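You operate a simulated robot arm through the tools that you are given. There is no shell and no other tool.

You are at the controls of a simulated robot arm. One attempt, no reset.

TASK
Put things in order on the top of the wooden table. At the end: the brown carton (marked "LUGS") from the top of the wooden table stands where the brown dotted roll stood; the blue glue bottle from the top of the wooden table stands on top of the yellow tape roll; the brown block from the top of the wooden table stands on top of the blue tape roll; the brown wooden brush from the top of the wooden table stands where the brown carton stood; the brown dotted roll from the top of the wooden table is on the brown board; whatever was shut is shut again. Leave all else as you found it, and nothing knocked over. Set down upright: dotted roll.

It is judged by the outcome, as a careful person would: the job done as asked, and still so three seconds after it is handed in. It fails if anything else is knocked over, pushed out of place, dropped, spilled or broken.

THE ROBOT
A 7-joint arm with a two-finger parallel gripper, fixed in place. Base frame: the origin is at the foot of the arm, x ahead of it, y to its left, z up; the work surface is at about z = 800. Units: mm, rad, N and s.
With the tool pointing down near the work surface it reaches from about 300 to 700 mm from the base axis. Its first joint turns from -1.152 to 1.152 rad. Payload 1.57 kg.
The TCP is the grasp point between the finger pads, 30 mm short of the fingertips. In the tool frame z runs along the fingers and y along their closing line. Largest opening 110 mm; finger width 24, thickness 12; the body of the gripper, 48 by 112 mm, starts 78 mm behind the TCP.
Orientation is told as [roll, pitch, yaw] about the base's x, y, z axes, in that order, counted from this pose: with the fingers straight down and closing along the base's y, the tool's x points along the base's -x, its y along +y and its z along -z.

THE INTERFACE
- The arm moves only by the tool send_rows. Its argument "targets" is a list of rows, each an object of numbers (a shift or turn left out is 0, a gripper value left out holds the last): "x", "y", "z": the shift along the base's x, y, z in mm; "rx", "ry", "rz": the turn, a rotation vector about the base's x, y, z in rad; "jaw": the gripper command, from -1 (shut) to 1 (fully open), values between in proportion. In form: [{"x": .., "y": .., "z": .., "rx": .., "ry": .., "rz": .., "jaw": ..}, ...]. A call has 1 to 20 rows; each row shifts and turns the commanded pose from where the row before left it. A row lasts 0.2 s, in which the tool goes at most 50 mm and 0.15 rad; a call with a longer step from one row to the next is refused whole, and so is a gripper value outside its range. Where a pose cannot be reached the arm comes as near as it can. A force on the tool above 40 N (or 10 N above the force at the start of the call, whichever is more), or a blocked arm, ends the call early, and 0.2 s more pass. The fingers move at their own pace (about 108 mm/s each) and stop on an object; they squeeze with about 26 N. The grip force told is the motor's: it shows also when the fingers shut on nothing. Time passes only in rows, and 0.2 s behind the last, so rows that do not move let the fingers close. It gives the time, the measured TCP pose, the force on the tool (base axes), the opening and the grip force at its end, in the units of the frame above (readings bear some noise), with the torque about the TCP (base axes, N m) and any sound that the robot's microphone picked up.
- Cameras (640 x 400 px; columns grow to the right, rows downward): "scene" is fixed at [167, -398.9, 1391.6]; the picture's right is [0.74, -0.67, 0.00], its down [-0.46, -0.51, -0.73] and it looks along [0.49, 0.54, -0.69] (base axes); focal length 241 px, centre (320, 200). "wrist" rides on the gripper at [70, 16, -141] in the tool frame; the picture's right is [-0.23, 0.97, 0.00], its down [-0.86, -0.20, -0.48] and it looks along [-0.47, -0.11, 0.88] (tool axes); focal length 222 px, centre (320, 200). There is no depth. A picture from a camera that has moved, and an enlarged one, comes with that camera's place and axes in the base frame and with its lens.
- get_image(camera): a new picture of that camera. It takes no simulated time.
- close_up(camera, box): a new picture of the part [left, top, right, bottom] of that camera's present view, enlarged. It takes no simulated time.
- job_done(): hands the job in; it is judged then, once.

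Nothing tells you positions but the pictures and the camera data. Unless the task says otherwise, let go and move clear before handing in.

The tools are called after "Emit:" as a command line: name --argument value ..., lists and objects as JSON in quotes. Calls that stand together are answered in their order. send_rows: Moves the arm, as the interface text tells. Its arguments: {"type":"object","properties":{"targets":{"type":"array","items":{"type":"object","properties":{"x":{"type":"number"},"y":{"type":"number"},"z":{"type":"number"},"rx":{"type":"number"},"ry":{"type":"number"},"rz":{"type":"number"},"jaw":{"type":"number"}}}}},"required":["targets"]} The other tools are called the same way: get_image (camera) takes a picture; close_up (camera, box) takes an enlarged picture of a part of a camera's view; job_done () hands the job in.

At the start:

```text
t: 0.0
eef_pos: [436.9, 117.7, 1120.8]
tcp_rot: [0.0, 0.001, -0.001]
ft_force: [0.7, -0.8, -0.7]
wrist_torque: [0.03, -0.02, 0.01]
opening: 110.0
grip_force: 0.1
```

scene: 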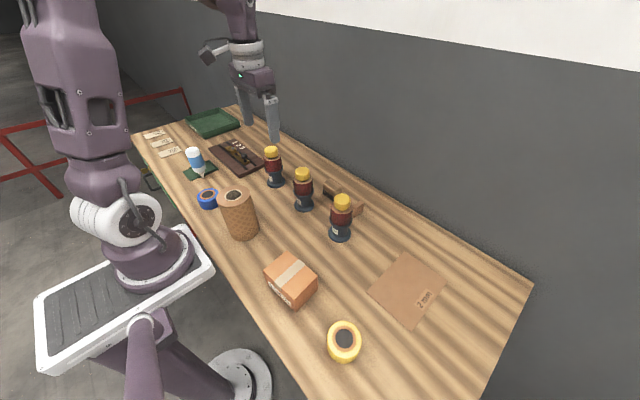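
wrist: 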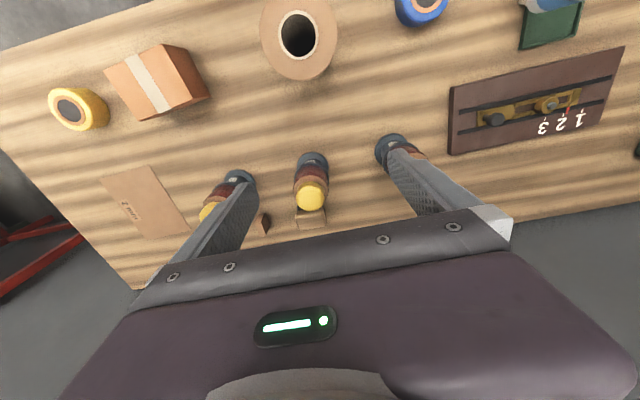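

I see a wooden table with a dotted roll, a carton, yellow and blue tape rolls, a glue bottle, three bottle-like items, a brush or block behind them, and a brown board. I'll look closer before moving.

Emit:
close_up --camera "scene" --box '[130, 100, 290, 200]'

Emit:
close_up --camera "scene" --box '[240, 130, 400, 230]'

Emit:
close_up --camera "scene" --box '[180, 170, 340, 270]'

Emit:
close_up --camera "scene" --box '[250, 230, 458, 360]'

Emit:
close_up --camera "wrist" --box '[180, 120, 340, 240]'

Emit:
close_up --camera "wrist" --box '[380, 0, 640, 160]'

```text
4.00 times, centred on (210, 150) of scene
camera zoom: at [167.0, -398.9, 1391.6], right [0.74, -0.67, 0.0], down [-0.46, -0.51, -0.73], along [0.49, 0.54, -0.69], focal length 966 px, centre (760, 400)
```

zoom: 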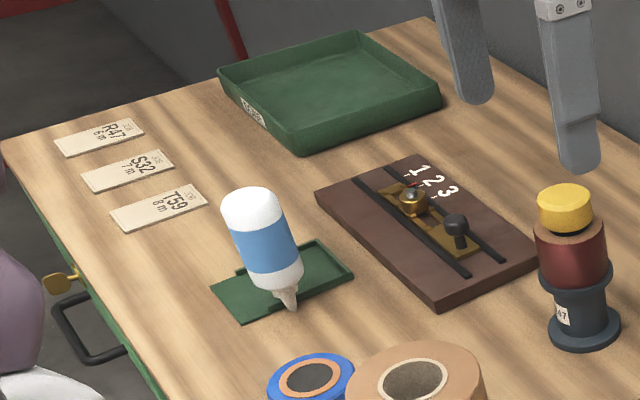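

```text
4.00 times, centred on (320, 180) of scene
camera zoom: at [167.0, -398.9, 1391.6], right [0.74, -0.67, 0.0], down [-0.46, -0.51, -0.73], along [0.49, 0.54, -0.69], focal length 966 px, centre (320, 280)
```

zoom: 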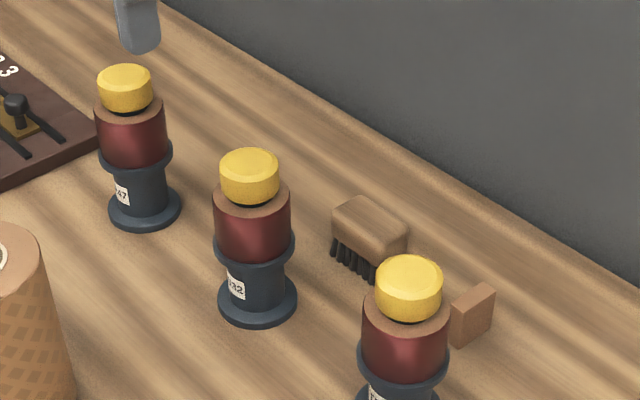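

```text
4.00 times, centred on (260, 220) of scene
camera zoom: at [167.0, -398.9, 1391.6], right [0.74, -0.67, 0.0], down [-0.46, -0.51, -0.73], along [0.49, 0.54, -0.69], focal length 966 px, centre (560, 120)
```

zoom: 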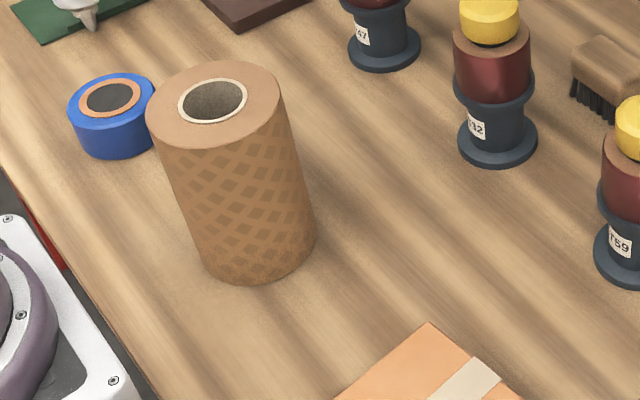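

```text
3.08 times, centred on (354, 295) of scene
camera zoom: at [167.0, -398.9, 1391.6], right [0.74, -0.67, 0.0], down [-0.46, -0.51, -0.73], along [0.49, 0.54, -0.69], focal length 743 px, centre (215, -92)
```

zoom: 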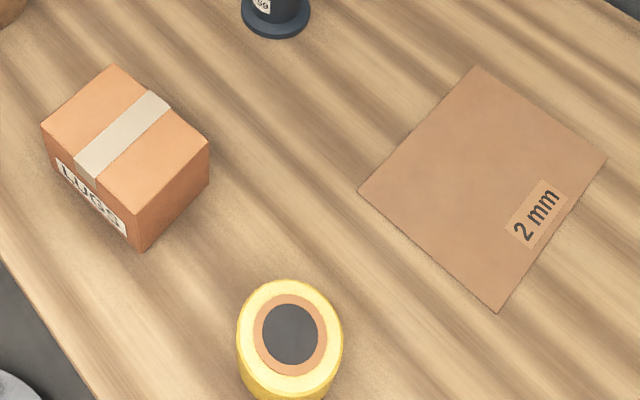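

```text
3.33 times, centred on (260, 180) of wrist
camera zoom: at [368.0, 134.4, 1261.3], right [0.23, 0.97, 0.0], down [0.86, -0.2, 0.48], along [0.47, -0.11, -0.88], focal length 740 px, centre (520, 267)
```

zoom: 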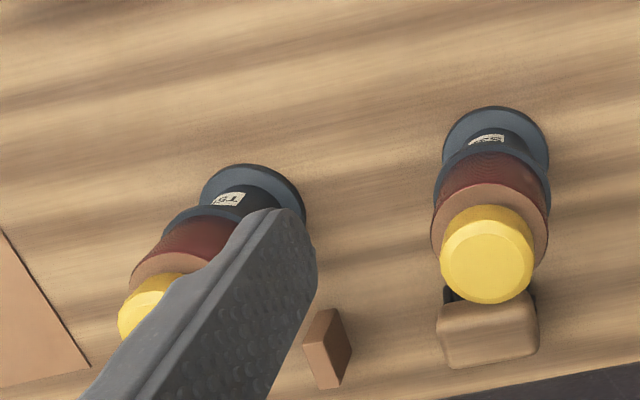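

```text
2.46 times, centred on (510, 80) of wrist
camera zoom: at [368.0, 134.4, 1261.3], right [0.23, 0.97, 0.0], down [0.86, -0.2, 0.48], along [0.47, -0.11, -0.88], focal length 547 px, centre (-148, 495)
```

zoom: 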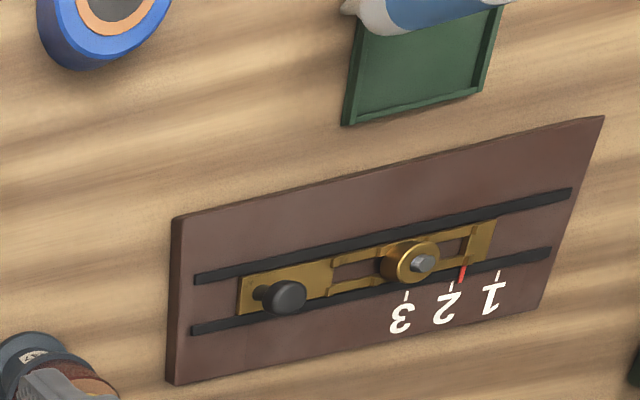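

The dotted roll is near (318,119), the carton (313,-133), the blue tape (290,320), the yellow tape (317,-309), the board (525,-331), the brush (625,47) and the block (642,-65). The glue bottle near (342,528) looks inverted or lying, so I'll go and look at it from above first.

Emit:
send_rows --targets '[{"x": -10, "y": 45}, {"x": -10, "y": 45}, {"x": -10, "y": 45}, {"x": -10, "y": 45}, {"x": -10, "y": 45}, {"x": -10, "y": 45}, {}]'

Emit:
get_image --camera "wrist"

Emit:
get_image --camera "scene"

```text
t: 1.6
eef_pos: [374.8, 387.1, 1120.1]
tcp_rot: [-0.002, 0.0, 0.0]
ft_force: [0.5, 0.7, -0.3]
wrist_torque: [0.0, 0.04, -0.03]
opening: 109.9
grip_force: 0.1
```

```text
taken
camera wrist: at [305.7, 404.7, 1259.5], right [0.23, 0.97, 0.0], down [0.85, -0.2, 0.48], along [0.47, -0.11, -0.88], focal length 222 px, centre (320, 200)
```

wrist: 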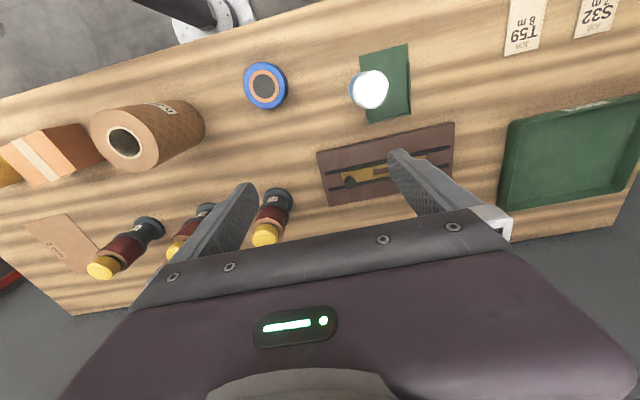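

```text
taken
```

scene: 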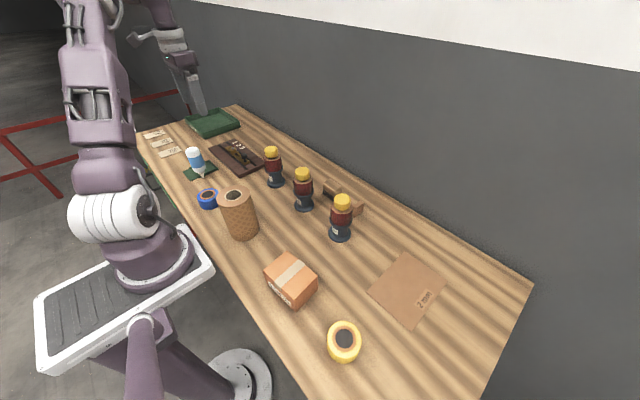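

Emit:
close_up --camera "wrist" --box '[320, 30, 440, 140]'

Emit:
close_up --camera "scene" --box '[174, 140, 222, 190]'

Emit:
close_up --camera "wrist" --box '[80, 50, 300, 190]'

```text
3.64 times, centred on (380, 85) of wrist
camera zoom: at [305.7, 404.7, 1259.5], right [0.23, 0.97, 0.0], down [0.85, -0.2, 0.48], along [0.47, -0.11, -0.88], focal length 808 px, centre (102, 618)
```

zoom: 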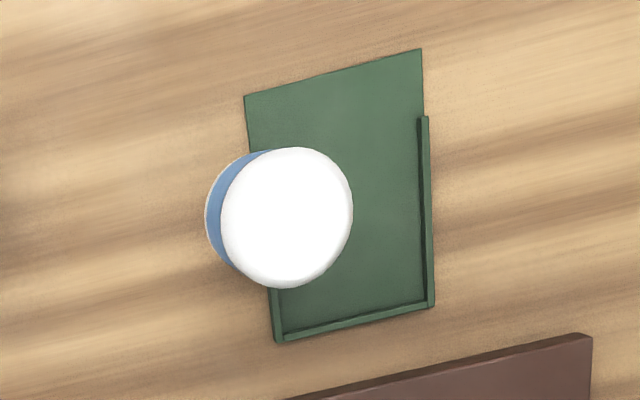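

```text
8.00 times, centred on (198, 165) of scene
camera zoom: at [167.0, -398.9, 1391.6], right [0.74, -0.67, 0.0], down [-0.46, -0.51, -0.73], along [0.49, 0.54, -0.69], focal length 1932 px, centre (1296, 480)
```

zoom: 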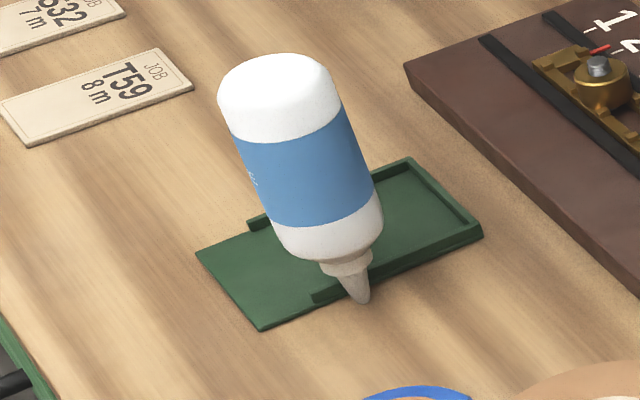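

```text
2.86 times, centred on (190, 120) of wrist
camera zoom: at [305.7, 404.7, 1259.5], right [0.23, 0.97, 0.0], down [0.85, -0.2, 0.48], along [0.47, -0.11, -0.88], focal length 635 px, centre (691, 429)
```

zoom: 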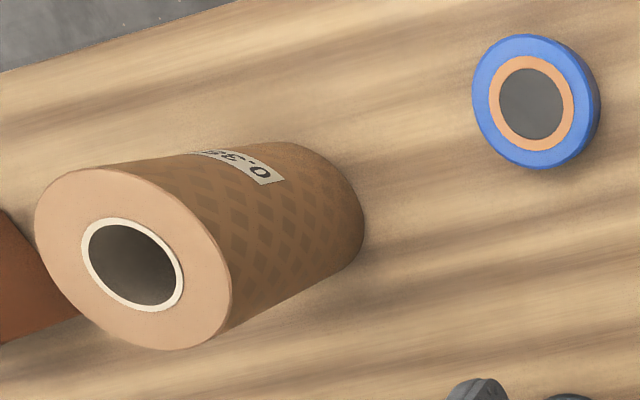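

The glue bottle stands upside down on the table at about (331,470), with its top at z≈926. The tape "holes" look like flat dark discs. I'll start with the dotted roll, moving above it to refine its position.

Emit:
send_rows --targets '[{"x": -9.55, "y": -44.6}, {"x": -9.55, "y": -44.6}, {"x": -9.55, "y": -44.6}, {"x": -9.55, "y": -44.6}, {"x": -9.55, "y": -44.6}, {"x": -9.55, "y": -44.6}, {}]'

Emit:
get_image --camera "wrist"

Emit:
get_image --camera "scene"

Emit:
close_up --camera "wrist" --box '[220, 60, 420, 185]'

```text
t: 3.2
eef_pos: [316.1, 119.4, 1120.9]
tcp_rot: [-0.002, 0.0, 0.0]
ft_force: [0.4, 0.7, 0.4]
wrist_torque: [-0.02, -0.01, 0.01]
opening: 110.1
grip_force: 0.1
```

```text
taken
camera wrist: at [247.1, 136.3, 1260.5], right [0.23, 0.97, 0.0], down [0.86, -0.2, 0.48], along [0.47, -0.11, -0.88], focal length 222 px, centre (320, 200)
```

wrist: 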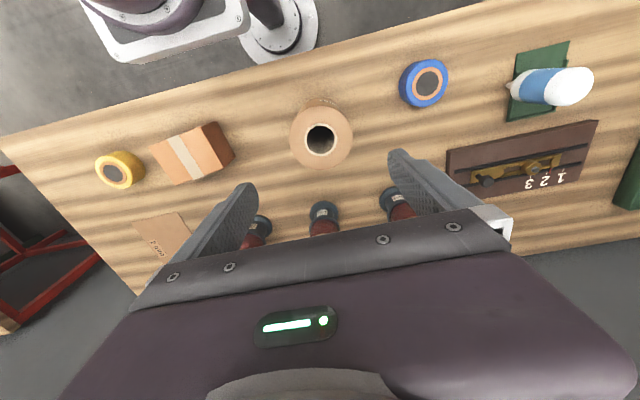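

```text
taken
```

scene: 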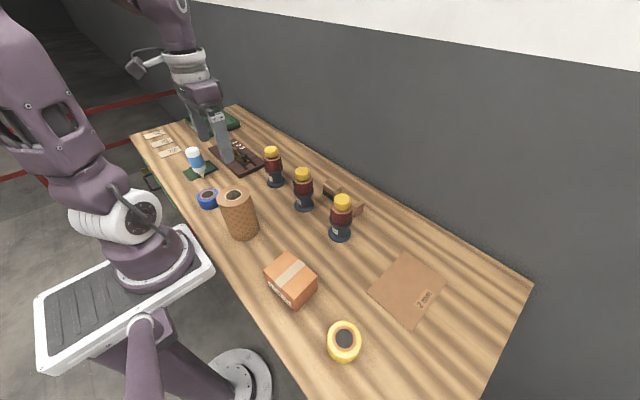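

```text
3.20 times, centred on (320, 122) of wrist
camera zoom: at [247.1, 136.3, 1260.5], right [0.23, 0.97, 0.0], down [0.86, -0.2, 0.48], along [0.47, -0.11, -0.88], focal length 711 px, centre (320, 448)
```

zoom: 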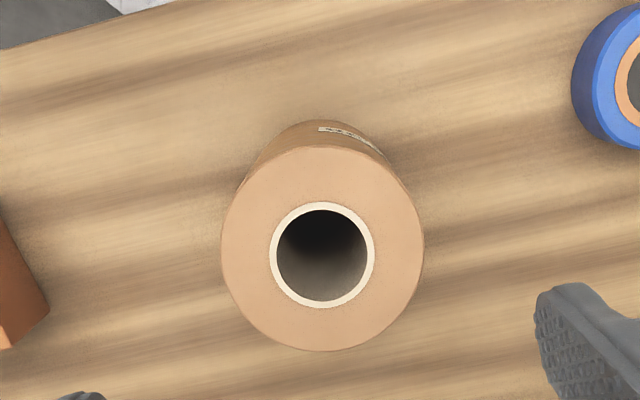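

The roll's top is centred at about (317,121) with an 88 mm diameter. I'm descending to just above it to check the finger clearance.

Emit:
send_rows --targets '[{"x": 1, "y": 1.3, "z": -45, "jaw": 1}, {"z": -45}, {"z": -45}, {}]'

Emit:
get_image --camera "wrist"

Emit:
close_up --camera "scene" --box '[190, 140, 290, 250]'

```text
t: 4.2
eef_pos: [318.9, 124.1, 982.5]
tcp_rot: [0.0, 0.0, -0.001]
ft_force: [0.1, 0.4, 0.3]
wrist_torque: [0.02, 0.01, -0.01]
opening: 110.0
grip_force: 0.1
```

```text
taken
camera wrist: at [250.2, 139.5, 1123.1], right [0.23, 0.97, 0.0], down [0.86, -0.2, 0.48], along [0.47, -0.11, -0.88], focal length 222 px, centre (320, 200)
```

wrist: 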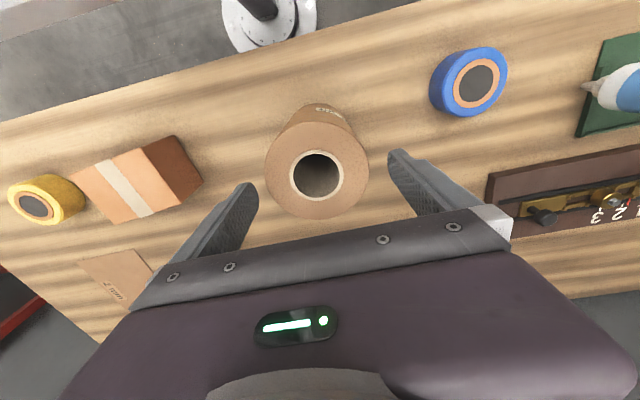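

```text
3.64 times, centred on (240, 195) of scene
camera zoom: at [167.0, -398.9, 1391.6], right [0.74, -0.67, 0.0], down [-0.46, -0.51, -0.73], along [0.49, 0.54, -0.69], focal length 878 px, centre (611, 218)
```

zoom: 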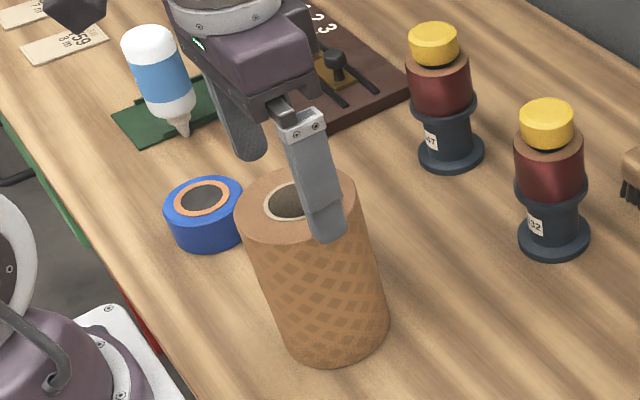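

The roll sits between the fingers within a couple of mm. I'm correcting slightly, descending to z≈890 and gripping.

Emit:
send_rows --targets '[{"x": -2, "y": -1.5, "z": -25}, {"z": -25}, {"z": -25}, {"z": -20}, {}]'

Emit:
get_image --camera "wrist"

```text
t: 5.4
eef_pos: [317.6, 118.6, 891.1]
tcp_rot: [-0.001, 0.002, -0.001]
ft_force: [-0.1, 0.1, -0.4]
wrist_torque: [-0.03, 0.02, 0.02]
opening: 110.1
grip_force: 0.0
```

```text
taken
camera wrist: at [247.9, 135.5, 1030.1], right [0.23, 0.97, 0.0], down [0.85, -0.2, 0.48], along [0.47, -0.11, -0.88], focal length 222 px, centre (320, 200)
```

wrist: 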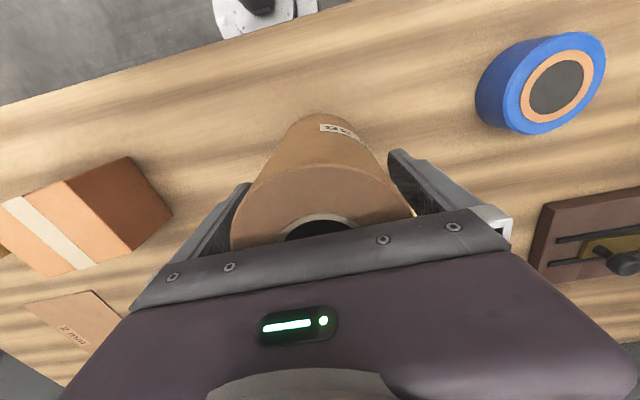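

The roll lies between the fingers without contact, so I'm closing the gripper.

Emit:
send_rows --targets '[{"jaw": -1}, {}, {}, {}]'

Emit:
get_image --camera "scene"

```text
t: 6.4
eef_pos: [316.4, 119.7, 889.7]
tcp_rot: [-0.001, -0.001, 0.0]
ft_force: [0.7, 0.7, -0.1]
wrist_torque: [0.04, -0.05, 0.0]
opening: 89.7
grip_force: 26.2
```

```text
taken
```

scene: 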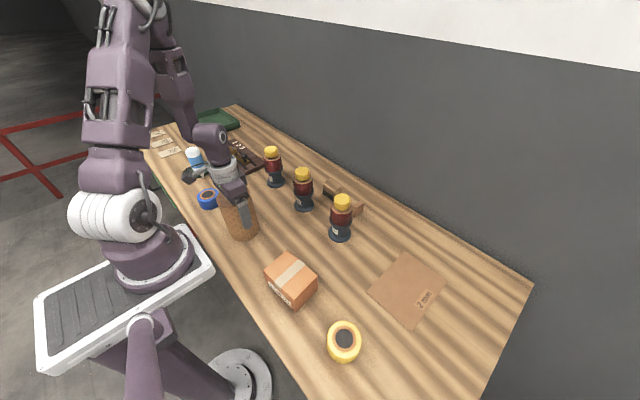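

The grip is firm at 89.7 mm. I'm lifting gently and checking the weight.

Emit:
send_rows --targets '[{"z": 8}, {"z": 12}, {"z": 20}, {}]'

Emit:
get_image --camera "wrist"

```text
t: 7.4
eef_pos: [316.8, 120.0, 932.7]
tcp_rot: [0.001, 0.0, 0.0]
ft_force: [-0.3, 0.0, -0.2]
wrist_torque: [0.0, 0.04, 0.03]
opening: 89.7
grip_force: 26.6
```

```text
taken
camera wrist: at [248.1, 136.4, 1071.2], right [0.23, 0.97, 0.0], down [0.86, -0.2, 0.48], along [0.47, -0.11, -0.88], focal length 222 px, centre (320, 200)
```

wrist: 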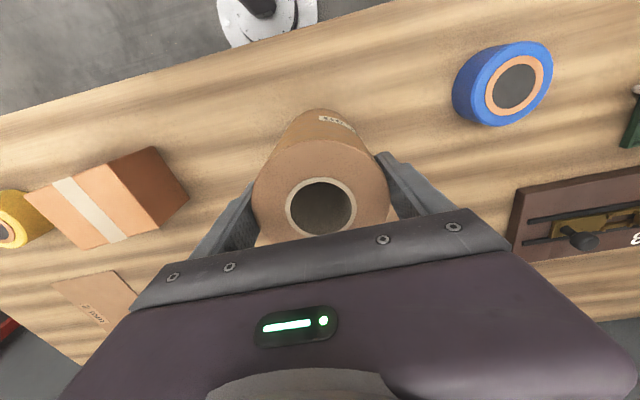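

The gripper rose, but the roll's top is still at about z 948, so it slipped. I'll look at the label and the roll before trying again.

Emit:
close_up --camera "wrist" --box '[290, 95, 390, 160]'

Emit:
close_up --camera "scene" --box '[190, 120, 290, 250]'

```text
6.15 times, centred on (340, 128) of wrist
camera zoom: at [248.1, 136.4, 1071.2], right [0.23, 0.97, 0.0], down [0.86, -0.2, 0.48], along [0.47, -0.11, -0.88], focal length 1367 px, centre (197, 646)
```

zoom: 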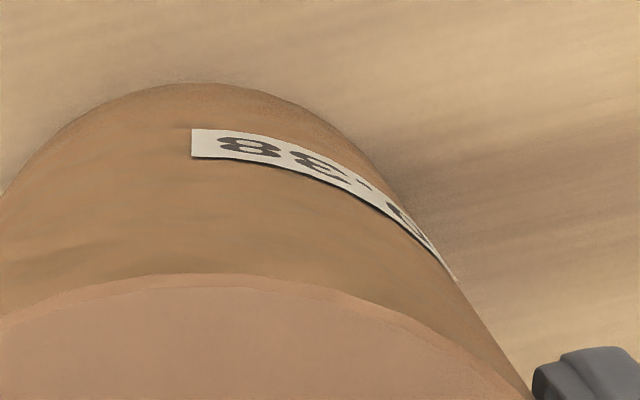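

```text
3.08 times, centred on (240, 185) of scene
camera zoom: at [167.1, -398.9, 1391.6], right [0.74, -0.67, 0.0], down [-0.46, -0.51, -0.73], along [0.49, 0.54, -0.69], focal length 743 px, centre (566, 246)
```

zoom: 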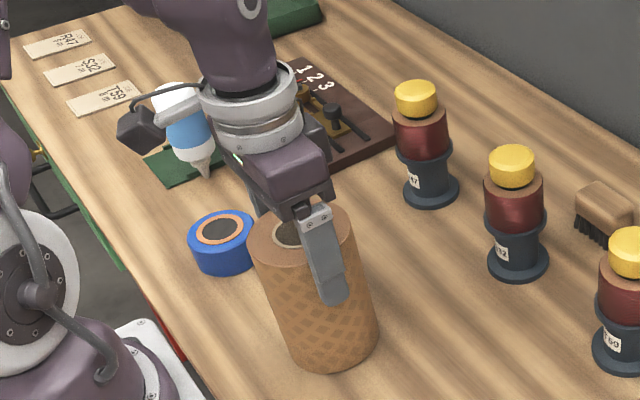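

Emit:
send_rows --targets '[{"z": 3}]'

Emit:
get_image --camera "wrist"

```text
t: 7.8
eef_pos: [318.7, 119.3, 934.0]
tcp_rot: [0.0, 0.0, 0.0]
ft_force: [-0.4, -0.4, -6.4]
wrist_torque: [0.01, 0.01, 0.02]
opening: 89.6
grip_force: 26.0
```

```text
taken
camera wrist: at [248.8, 136.2, 1074.2], right [0.23, 0.97, 0.0], down [0.86, -0.2, 0.48], along [0.47, -0.11, -0.88], focal length 222 px, centre (320, 200)
```

wrist: 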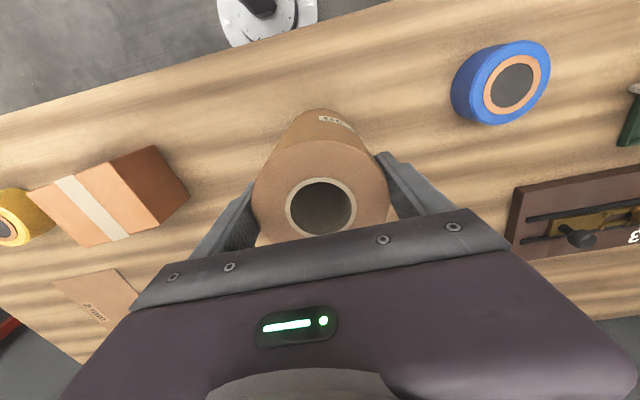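

Emit:
send_rows --targets '[{"z": 3}, {"z": 3}, {"z": 3}, {"z": 3}]'

Emit:
get_image --camera "wrist"

Emit:
close_up --camera "scene" --box '[190, 120, 290, 250]'

```text
t: 8.8
eef_pos: [318.7, 120.8, 947.1]
tcp_rot: [-0.001, -0.001, 0.001]
ft_force: [0.5, 0.4, -6.0]
wrist_torque: [0.01, 0.03, -0.02]
opening: 89.6
grip_force: 25.6
```

```text
taken
camera wrist: at [249.1, 136.2, 1085.9], right [0.23, 0.97, 0.0], down [0.86, -0.2, 0.48], along [0.47, -0.11, -0.88], focal length 222 px, centre (320, 200)
```

wrist: 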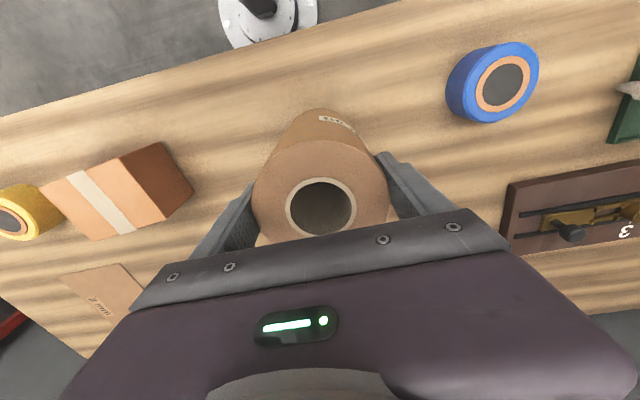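

```text
3.08 times, centred on (240, 185) of scene
camera zoom: at [167.1, -398.9, 1391.6], right [0.74, -0.67, 0.0], down [-0.46, -0.51, -0.73], along [0.49, 0.54, -0.69], focal length 743 px, centre (566, 246)
```

zoom: 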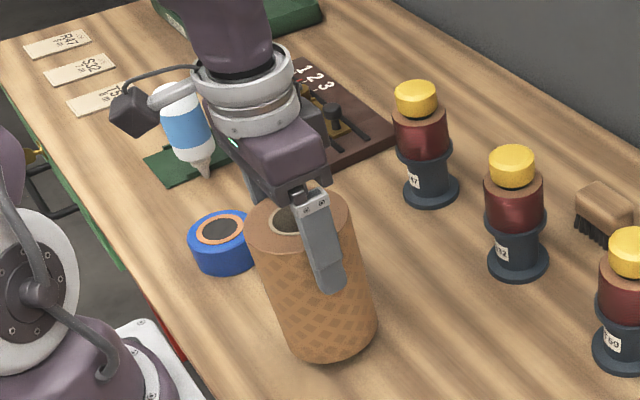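

The roll is now held and rising with the gripper (about 6 N), since slow motion doesn't slip. I'll keep it low and move gently, lifting a little further first.

Emit:
send_rows --targets '[{"z": 2}, {"z": 3}, {"z": 4}, {"z": 4}, {"z": 4}, {"z": 3}, {"z": 2}]'

Emit:
get_image --camera "wrist"

```text
t: 10.4
eef_pos: [318.3, 120.1, 970.3]
tcp_rot: [0.0, 0.0, -0.001]
ft_force: [0.3, 0.8, -6.1]
wrist_torque: [-0.03, 0.03, 0.0]
opening: 89.5
grip_force: 26.5
```

```text
taken
camera wrist: at [249.5, 136.7, 1109.1], right [0.23, 0.97, 0.0], down [0.86, -0.2, 0.48], along [0.47, -0.11, -0.88], focal length 222 px, centre (320, 200)
```

wrist: 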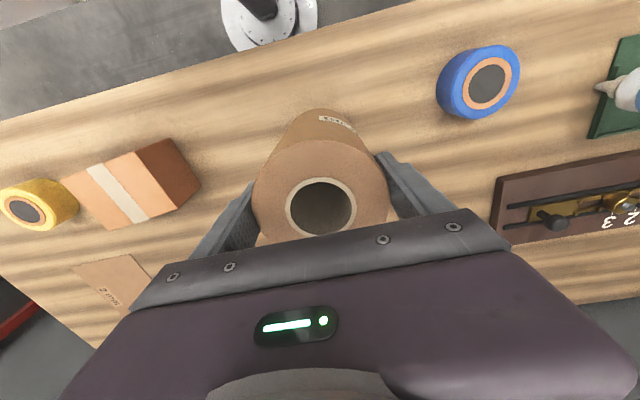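

Emit:
send_rows --targets '[{"x": 2.4, "y": -3.2}, {"x": 4.9, "y": -6.4}, {"x": 7.3, "y": -9.5}, {"x": 8.6, "y": -11.3}, {"x": 8.6, "y": -11.3}, {"x": 8.6, "y": -11.3}, {"x": 8.6, "y": -11.3}, {"x": 8.6, "y": -11.3}, {"x": 8.6, "y": -11.3}, {"x": 8.6, "y": -11.3}, {"x": 8.6, "y": -11.3}, {"x": 8.6, "y": -11.3}, {"x": 7.3, "y": -9.5}, {"x": 4.9, "y": -6.4}, {"x": 2.4, "y": -3.2}]'

Emit:
get_image --camera "wrist"

Emit:
get_image --camera "scene"

```text
t: 13.6
eef_pos: [424.5, -19.5, 969.2]
tcp_rot: [0.0, 0.0, 0.002]
ft_force: [0.4, -0.2, -6.8]
wrist_torque: [0.02, 0.0, 0.05]
opening: 89.6
grip_force: 26.1
```

```text
taken
camera wrist: at [356.1, -4.0, 1108.0], right [0.23, 0.97, 0.0], down [0.86, -0.2, 0.48], along [0.47, -0.11, -0.88], focal length 222 px, centre (320, 200)
```

wrist: 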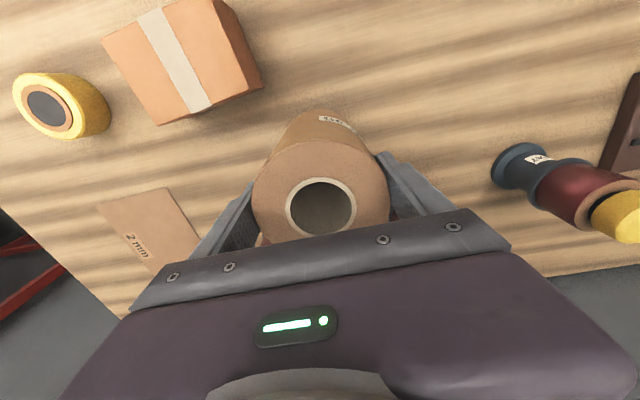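

```text
taken
```

scene: 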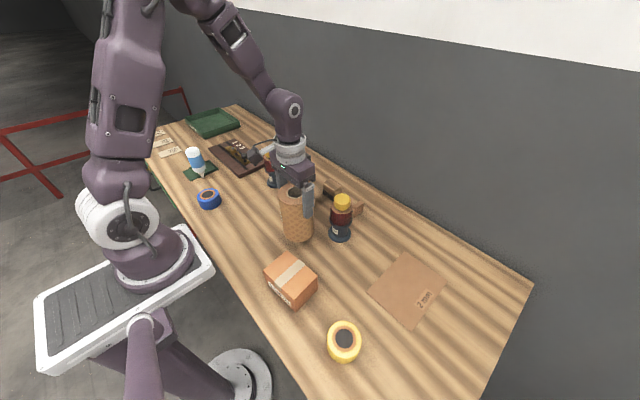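

Emit:
send_rows --targets '[{"x": 0.5, "y": -5}, {"x": 0.5, "y": -10}, {"y": -15}, {"y": -15}, {"y": -15}, {"y": -15}, {"y": -15}, {"y": -15}, {"y": -15}, {"y": -15}, {"y": -15}, {"y": -15}, {"y": -10}, {"y": -5}]'

Emit:
get_image --camera "wrist"

Emit:
get_image --camera "scene"

```text
t: 16.6
eef_pos: [425.8, -199.7, 969.6]
tcp_rot: [0.0, 0.0, 0.0]
ft_force: [1.2, 0.0, -6.3]
wrist_torque: [-0.03, 0.03, 0.01]
opening: 89.7
grip_force: 26.4
```

```text
taken
camera wrist: at [357.1, -184.0, 1108.8], right [0.23, 0.97, 0.0], down [0.86, -0.2, 0.48], along [0.47, -0.11, -0.88], focal length 222 px, centre (320, 200)
```

wrist: 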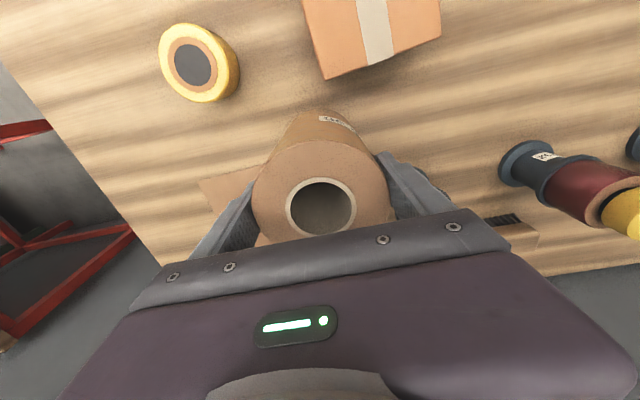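

```text
taken
```

scene: 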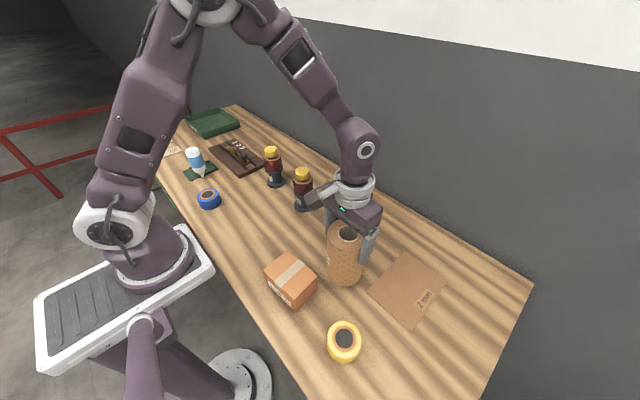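

The roll is held steadily. The board spans about x 446–625, y −396…−262, so I'm moving over it to (532,−317).

Emit:
send_rows --targets '[{"x": 3.3, "y": -3.7}, {"x": 6.7, "y": -7.4}, {"x": 9.5, "y": -10.6}, {"x": 9.5, "y": -10.6}, {"x": 9.5, "y": -10.6}, {"x": 9.5, "y": -10.6}, {"x": 9.5, "y": -10.6}, {"x": 9.5, "y": -10.6}, {"x": 9.5, "y": -10.6}, {"x": 9.5, "y": -10.6}, {"x": 9.5, "y": -10.6}, {"x": 6.7, "y": -7.4}, {"x": 3.3, "y": -3.7}]'

Emit:
get_image --camera "wrist"

Emit:
close_up --camera "scene" --box '[330, 200, 490, 340]'

```text
t: 19.4
eef_pos: [531.3, -317.5, 967.5]
tcp_rot: [0.0, 0.002, 0.001]
ft_force: [-0.3, -0.1, -4.9]
wrist_torque: [0.0, -0.02, -0.02]
opening: 89.6
grip_force: 25.6
```

```text
taken
camera wrist: at [462.0, -300.8, 1108.1], right [0.23, 0.97, 0.0], down [0.86, -0.2, 0.48], along [0.47, -0.11, -0.88], focal length 222 px, centre (320, 200)
```

wrist: 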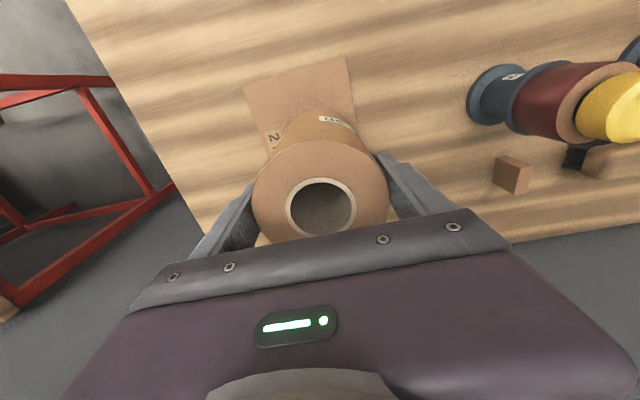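

```text
2.86 times, centred on (410, 270) of scene
camera zoom: at [167.1, -399.0, 1391.6], right [0.74, -0.67, 0.0], down [-0.46, -0.51, -0.73], along [0.49, 0.54, -0.69], focal length 690 px, centre (63, 0)
```

zoom: 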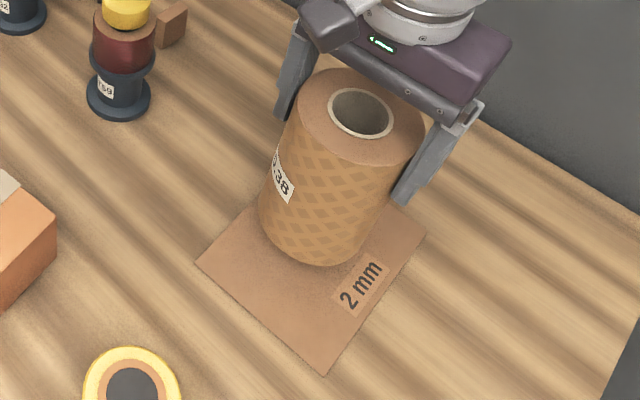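

The roll is over the board. I'm lowering it slowly until contact.

Emit:
send_rows --targets '[{"z": -2}, {"z": -4}, {"z": -4}, {"z": -4}, {"z": -4}, {"z": -4}, {"z": -4}, {"z": -3}, {"z": -2}]'

Emit:
close_up --camera "scene" --box '[330, 200, 490, 340]'

```text
t: 21.4
eef_pos: [531.1, -317.9, 938.1]
tcp_rot: [0.0, 0.002, -0.001]
ft_force: [0.4, -0.7, -6.8]
wrist_torque: [0.01, -0.01, -0.02]
opening: 89.6
grip_force: 26.1
```

```text
2.86 times, centred on (410, 270) of scene
camera zoom: at [167.1, -399.0, 1391.6], right [0.74, -0.67, 0.0], down [-0.46, -0.51, -0.73], along [0.49, 0.54, -0.69], focal length 690 px, centre (63, 0)
```

zoom: 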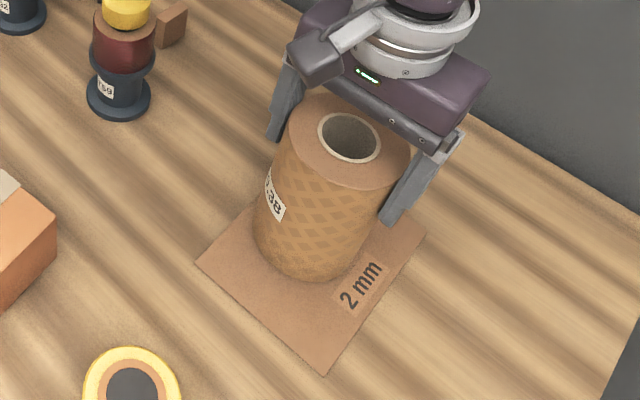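

Emit:
send_rows --targets '[{"z": -1}, {"z": -1}]'

Emit:
send_rows --targets '[{"z": -1}, {}]'

Emit:
send_rows --targets '[{"z": -1}, {}]'

```text
t: 22.0
eef_pos: [530.5, -317.9, 936.8]
tcp_rot: [0.0, 0.0, 0.001]
ft_force: [0.2, -0.5, -6.6]
wrist_torque: [0.0, 0.04, -0.01]
opening: 89.5
grip_force: 25.6
```

```text
t: 22.6
eef_pos: [531.6, -317.9, 933.3]
tcp_rot: [0.0, -0.001, 0.0]
ft_force: [-0.4, 0.4, -6.0]
wrist_torque: [0.03, 0.03, -0.02]
opening: 89.5
grip_force: 25.8
```

```text
t: 23.2
eef_pos: [531.1, -317.1, 933.0]
tcp_rot: [-0.001, -0.001, 0.0]
ft_force: [-0.1, 0.5, -6.2]
wrist_torque: [-0.02, -0.02, -0.01]
opening: 89.6
grip_force: 25.9
```

Emit:
send_rows --targets '[{"z": -1}, {}]'

Emit:
send_rows --targets '[{"z": -1}, {}]'

Emit:
send_rows --targets '[{"z": -1}, {}]'

Emit:
close_up --camera "scene" --box '[330, 200, 490, 340]'

```text
t: 23.8
eef_pos: [532.1, -317.6, 933.0]
tcp_rot: [0.0, 0.0, -0.001]
ft_force: [0.4, 0.1, -1.1]
wrist_torque: [0.11, -0.07, 0.03]
opening: 89.5
grip_force: 25.9
```

```text
t: 24.4
eef_pos: [530.9, -316.9, 932.1]
tcp_rot: [-0.003, -0.002, 0.0]
ft_force: [-4.2, 4.3, 22.6]
wrist_torque: [0.63, 0.33, 0.06]
opening: 89.9
grip_force: 25.8
```

```text
t: 25.0
eef_pos: [531.4, -318.5, 930.4]
tcp_rot: [-0.003, -0.001, 0.0]
ft_force: [-0.1, -1.0, 22.4]
wrist_torque: [-0.21, -0.32, 0.0]
opening: 89.7
grip_force: 26.5
```

```text
2.86 times, centred on (410, 270) of scene
camera zoom: at [166.6, -398.7, 1391.7], right [0.74, -0.67, 0.0], down [-0.46, -0.51, -0.73], along [0.49, 0.54, -0.69], focal length 690 px, centre (63, 0)
```

zoom: 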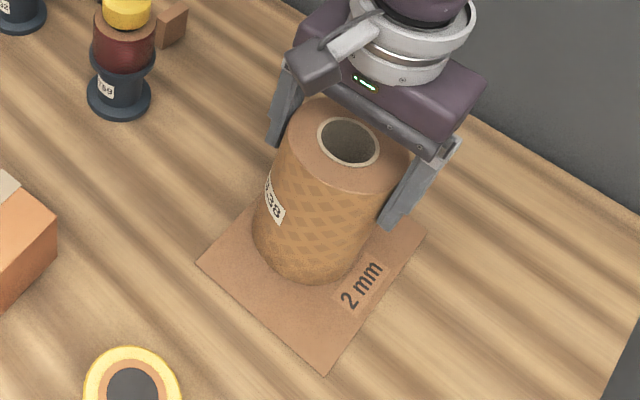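

The roll is on the board and being pressed slightly. I'm relieving the load, then opening and rising straight up.

Emit:
send_rows --targets '[{"z": 1}, {}]'

Emit:
send_rows --targets '[{"jaw": 0.85}, {"jaw": 1}, {}, {}]'

Emit:
get_image --camera "wrist"

```text
t: 25.6
eef_pos: [532.1, -316.9, 930.5]
tcp_rot: [0.001, 0.001, -0.001]
ft_force: [2.4, -5.1, 8.2]
wrist_torque: [-0.72, -0.72, -0.13]
opening: 89.6
grip_force: 25.8
```

```text
t: 26.6
eef_pos: [531.4, -316.9, 931.1]
tcp_rot: [-0.001, -0.001, -0.002]
ft_force: [0.5, 0.8, -0.1]
wrist_torque: [-0.01, 0.04, 0.0]
opening: 110.0
grip_force: 0.0
```

```text
taken
camera wrist: at [462.6, -300.8, 1071.1], right [0.23, 0.97, 0.0], down [0.86, -0.2, 0.48], along [0.47, -0.11, -0.88], focal length 222 px, centre (320, 200)
```

wrist: 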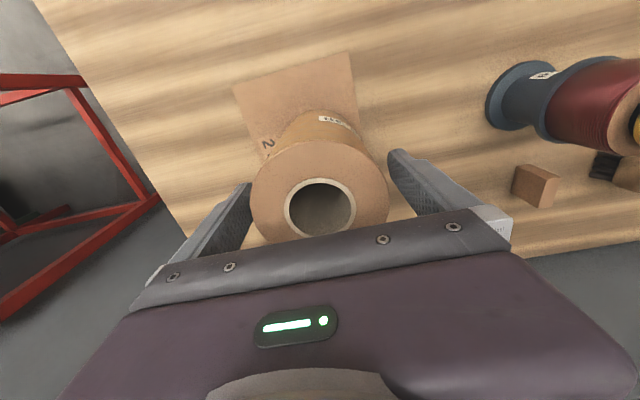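

Released cleanly. I'm rising and checking.

Emit:
send_rows --targets '[{"z": 10}, {"z": 20}, {"z": 40}, {"z": 40}, {"z": 40}, {"z": 40}, {}]'

Emit:
get_image --camera "wrist"

Emit:
get_image --camera "scene"

Emit:
close_up --camera "scene" --box '[330, 200, 490, 340]'

```text
t: 28.2
eef_pos: [531.6, -318.3, 1121.4]
tcp_rot: [0.001, 0.001, 0.001]
ft_force: [-0.4, -0.1, -0.6]
wrist_torque: [0.01, -0.03, -0.02]
opening: 109.9
grip_force: 0.1
```

```text
taken
camera wrist: at [462.0, -301.7, 1261.2], right [0.23, 0.97, 0.0], down [0.86, -0.2, 0.48], along [0.47, -0.11, -0.88], focal length 222 px, centre (320, 200)
```

wrist: 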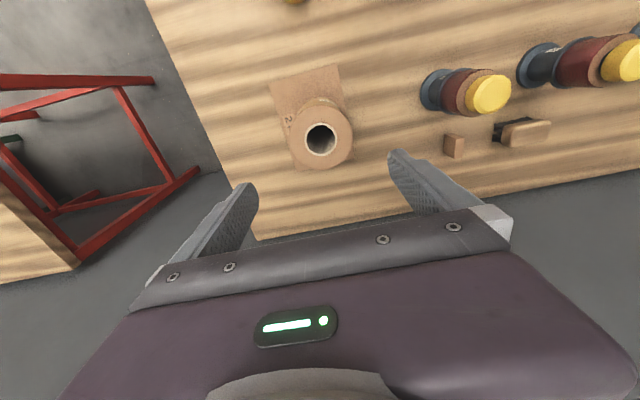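

```text
taken
```

scene: 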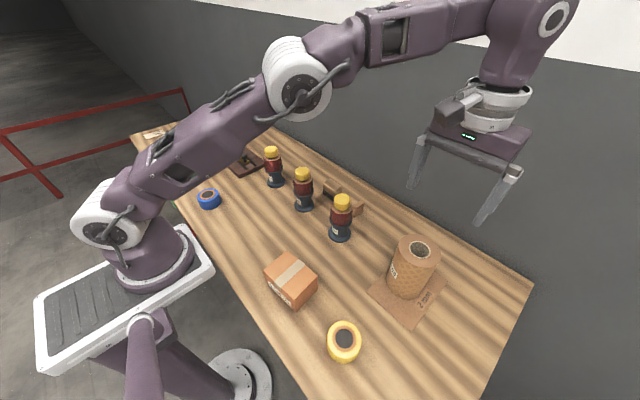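

```text
2.86 times, centred on (410, 270) of scene
camera zoom: at [167.0, -398.9, 1391.6], right [0.74, -0.67, 0.0], down [-0.46, -0.51, -0.73], along [0.49, 0.54, -0.69], focal length 690 px, centre (63, 0)
```

zoom: 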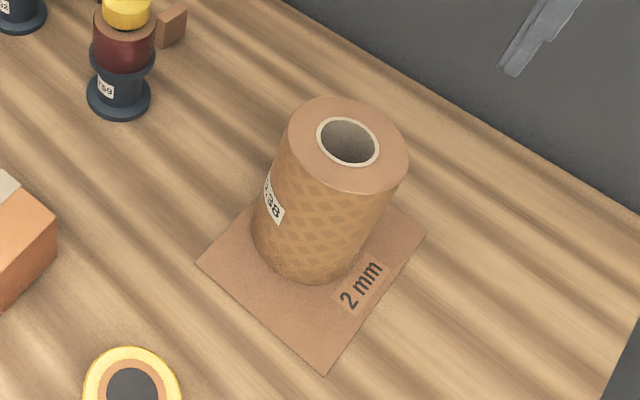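

The roll stands upright on the board and the board is unmoved. Next is the carton, so I'm moving above it to measure its position and yaw.

Emit:
send_rows --targets '[{"x": -36.45, "y": 30.77}, {"x": -36.45, "y": 30.77}, {"x": -36.45, "y": 30.77}, {"x": -36.45, "y": 30.77}, {"x": -36.45, "y": 30.77}, {"x": -36.45, "y": 30.75}, {}]'

Emit:
get_image --camera "wrist"

Emit:
close_up --camera "wrist" --box '[220, 60, 420, 185]'

Emit:
close_up --camera "scene" --box '[250, 240, 330, 310]'

```text
t: 29.8
eef_pos: [313.9, -132.8, 1118.8]
tcp_rot: [0.0, 0.0, 0.0]
ft_force: [0.5, 0.0, -0.1]
wrist_torque: [0.01, 0.01, -0.01]
opening: 109.9
grip_force: 0.1
```

```text
taken
camera wrist: at [243.6, -116.0, 1258.3], right [0.23, 0.97, 0.0], down [0.85, -0.2, 0.48], along [0.47, -0.11, -0.88], focal length 222 px, centre (320, 200)
```

wrist: 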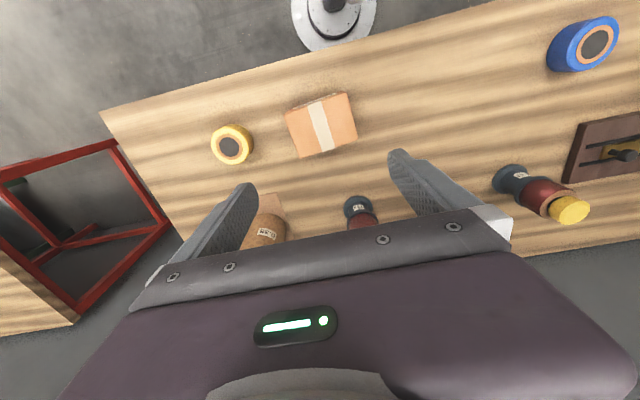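

```text
3.20 times, centred on (320, 122) of wrist
camera zoom: at [243.6, -116.0, 1258.3], right [0.23, 0.97, 0.0], down [0.85, -0.2, 0.48], along [0.47, -0.11, -0.88], focal length 711 px, centre (320, 448)
```

zoom: 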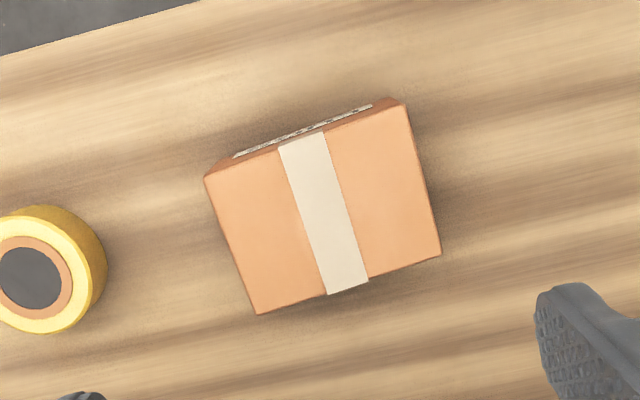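

```text
5.71 times, centred on (290, 275) of scene
camera zoom: at [167.0, -398.9, 1391.6], right [0.74, -0.67, 0.0], down [-0.46, -0.51, -0.73], along [0.49, 0.54, -0.69], focal length 1380 px, centre (491, -229)
```

zoom: 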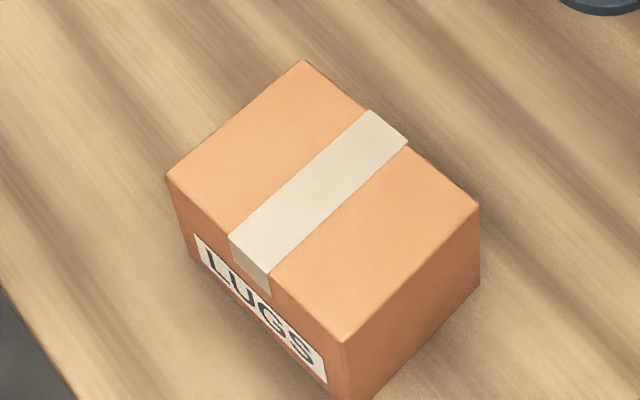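

The carton measures about 76×106 mm, is centred at (313.6,−131) with its top near 877, and is yawed about +5.3°. I'll rotate the gripper −84.7° to close across its short side.

Emit:
send_rows --targets '[{"rz": -0.1478, "y": 0.2}, {"rz": -0.1478, "y": 0.2}, {"rz": -0.1478, "y": 0.2}, {"rz": -0.1478, "y": 0.2}, {"rz": -0.1478, "y": 0.2}, {"rz": -0.1478, "y": 0.2}, {"rz": -0.1478, "y": 0.2}, {"rz": -0.1478, "y": 0.2}, {"rz": -0.1478, "y": 0.2}, {"rz": -0.1478, "y": 0.2, "x": 0.6}, {}]'

Emit:
get_image --camera "wrist"

Emit:
get_image --camera "scene"

```text
t: 32.2
eef_pos: [314.0, -130.6, 1122.2]
tcp_rot: [-0.001, 0.0, -1.48]
ft_force: [-1.0, 0.5, -0.1]
wrist_torque: [0.02, 0.03, 0.01]
opening: 110.1
grip_force: 0.0
```

```text
taken
camera wrist: at [324.3, -59.8, 1261.3], right [0.99, -0.14, 0.0], down [-0.12, -0.87, 0.48], along [-0.07, -0.47, -0.88], focal length 222 px, centre (320, 200)
```

wrist: 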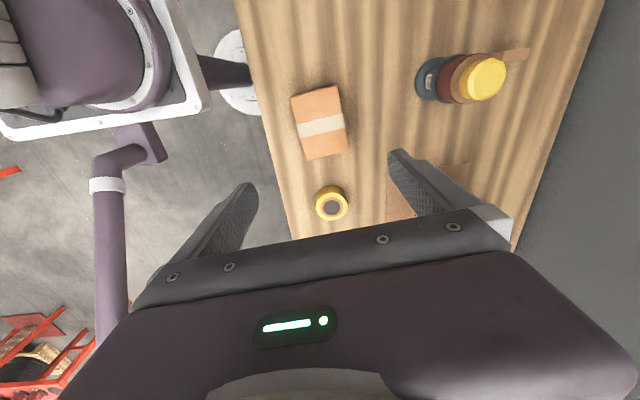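

```text
taken
```

scene: 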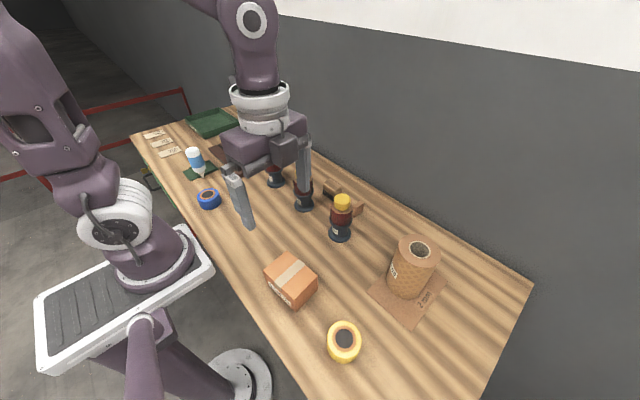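

Emit:
send_rows --targets '[{"z": -40, "x": 0.7, "y": 1}, {"z": -40}, {"z": -40}, {"z": -40}, {"z": -30}, {}]'

Emit:
get_image --camera "wrist"

Emit:
close_up --camera "scene" --box '[210, 200, 370, 320]'

```text
t: 33.6
eef_pos: [314.9, -128.5, 932.6]
tcp_rot: [-0.001, -0.001, -1.478]
ft_force: [-0.4, -0.4, -0.7]
wrist_torque: [0.01, -0.01, 0.05]
opening: 109.9
grip_force: 0.1
```

```text
taken
camera wrist: at [325.1, -58.2, 1071.2], right [0.99, -0.14, 0.0], down [-0.12, -0.87, 0.48], along [-0.07, -0.47, -0.88], focal length 222 px, centre (320, 200)
```

wrist: 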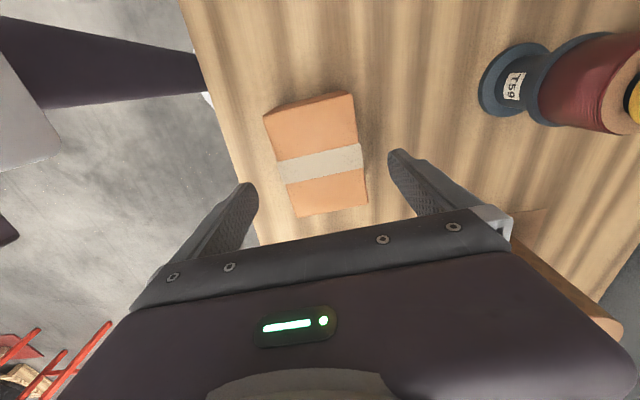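

```text
3.33 times, centred on (290, 260) of scene
camera zoom: at [167.0, -398.9, 1391.6], right [0.74, -0.67, 0.0], down [-0.46, -0.51, -0.73], along [0.49, 0.54, -0.69], focal length 805 px, centre (420, 0)
```

zoom: 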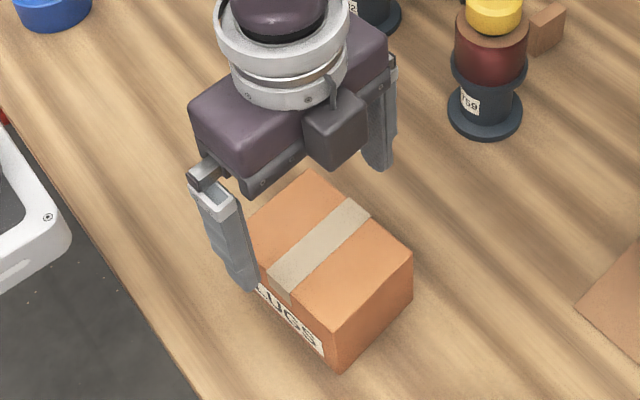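

Emit:
send_rows --targets '[{"z": -30, "y": 1}, {"z": -30}, {"z": -20}, {"z": -5}, {}]'

Emit:
get_image --camera "wrist"

Emit:
send_rows --targets '[{"jaw": -1}, {}, {}, {}]'

Emit:
get_image --camera "wrist"

```text
t: 34.8
eef_pos: [316.7, -128.5, 847.1]
tcp_rot: [0.001, 0.001, -1.478]
ft_force: [-0.6, 0.3, 0.0]
wrist_torque: [-0.04, 0.0, 0.01]
opening: 109.8
grip_force: 0.1
```

```text
taken
camera wrist: at [325.2, -57.0, 986.3], right [0.99, -0.14, 0.0], down [-0.12, -0.87, 0.48], along [-0.06, -0.47, -0.88], focal length 222 px, centre (320, 200)
```

wrist: 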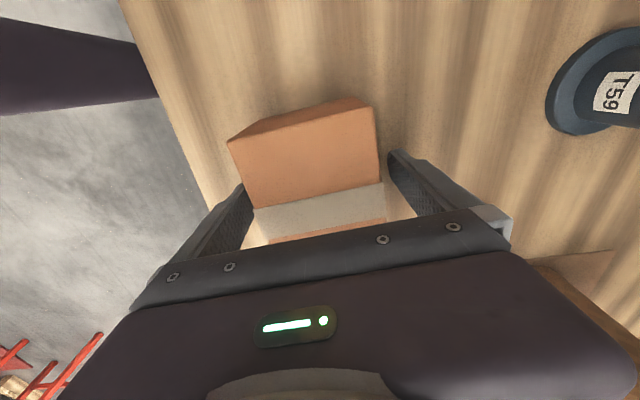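

```text
t: 35.8
eef_pos: [315.1, -128.2, 847.2]
tcp_rot: [0.001, 0.001, -1.478]
ft_force: [-0.5, -0.2, -0.4]
wrist_torque: [0.01, -0.02, 0.0]
opening: 79.9
grip_force: 26.2
```

```text
taken
camera wrist: at [325.2, -57.0, 986.4], right [0.99, -0.14, 0.0], down [-0.12, -0.87, 0.48], along [-0.07, -0.47, -0.88], focal length 222 px, centre (320, 200)
```

wrist: 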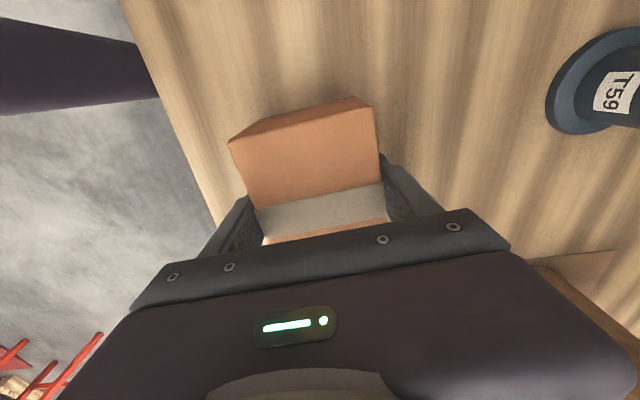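

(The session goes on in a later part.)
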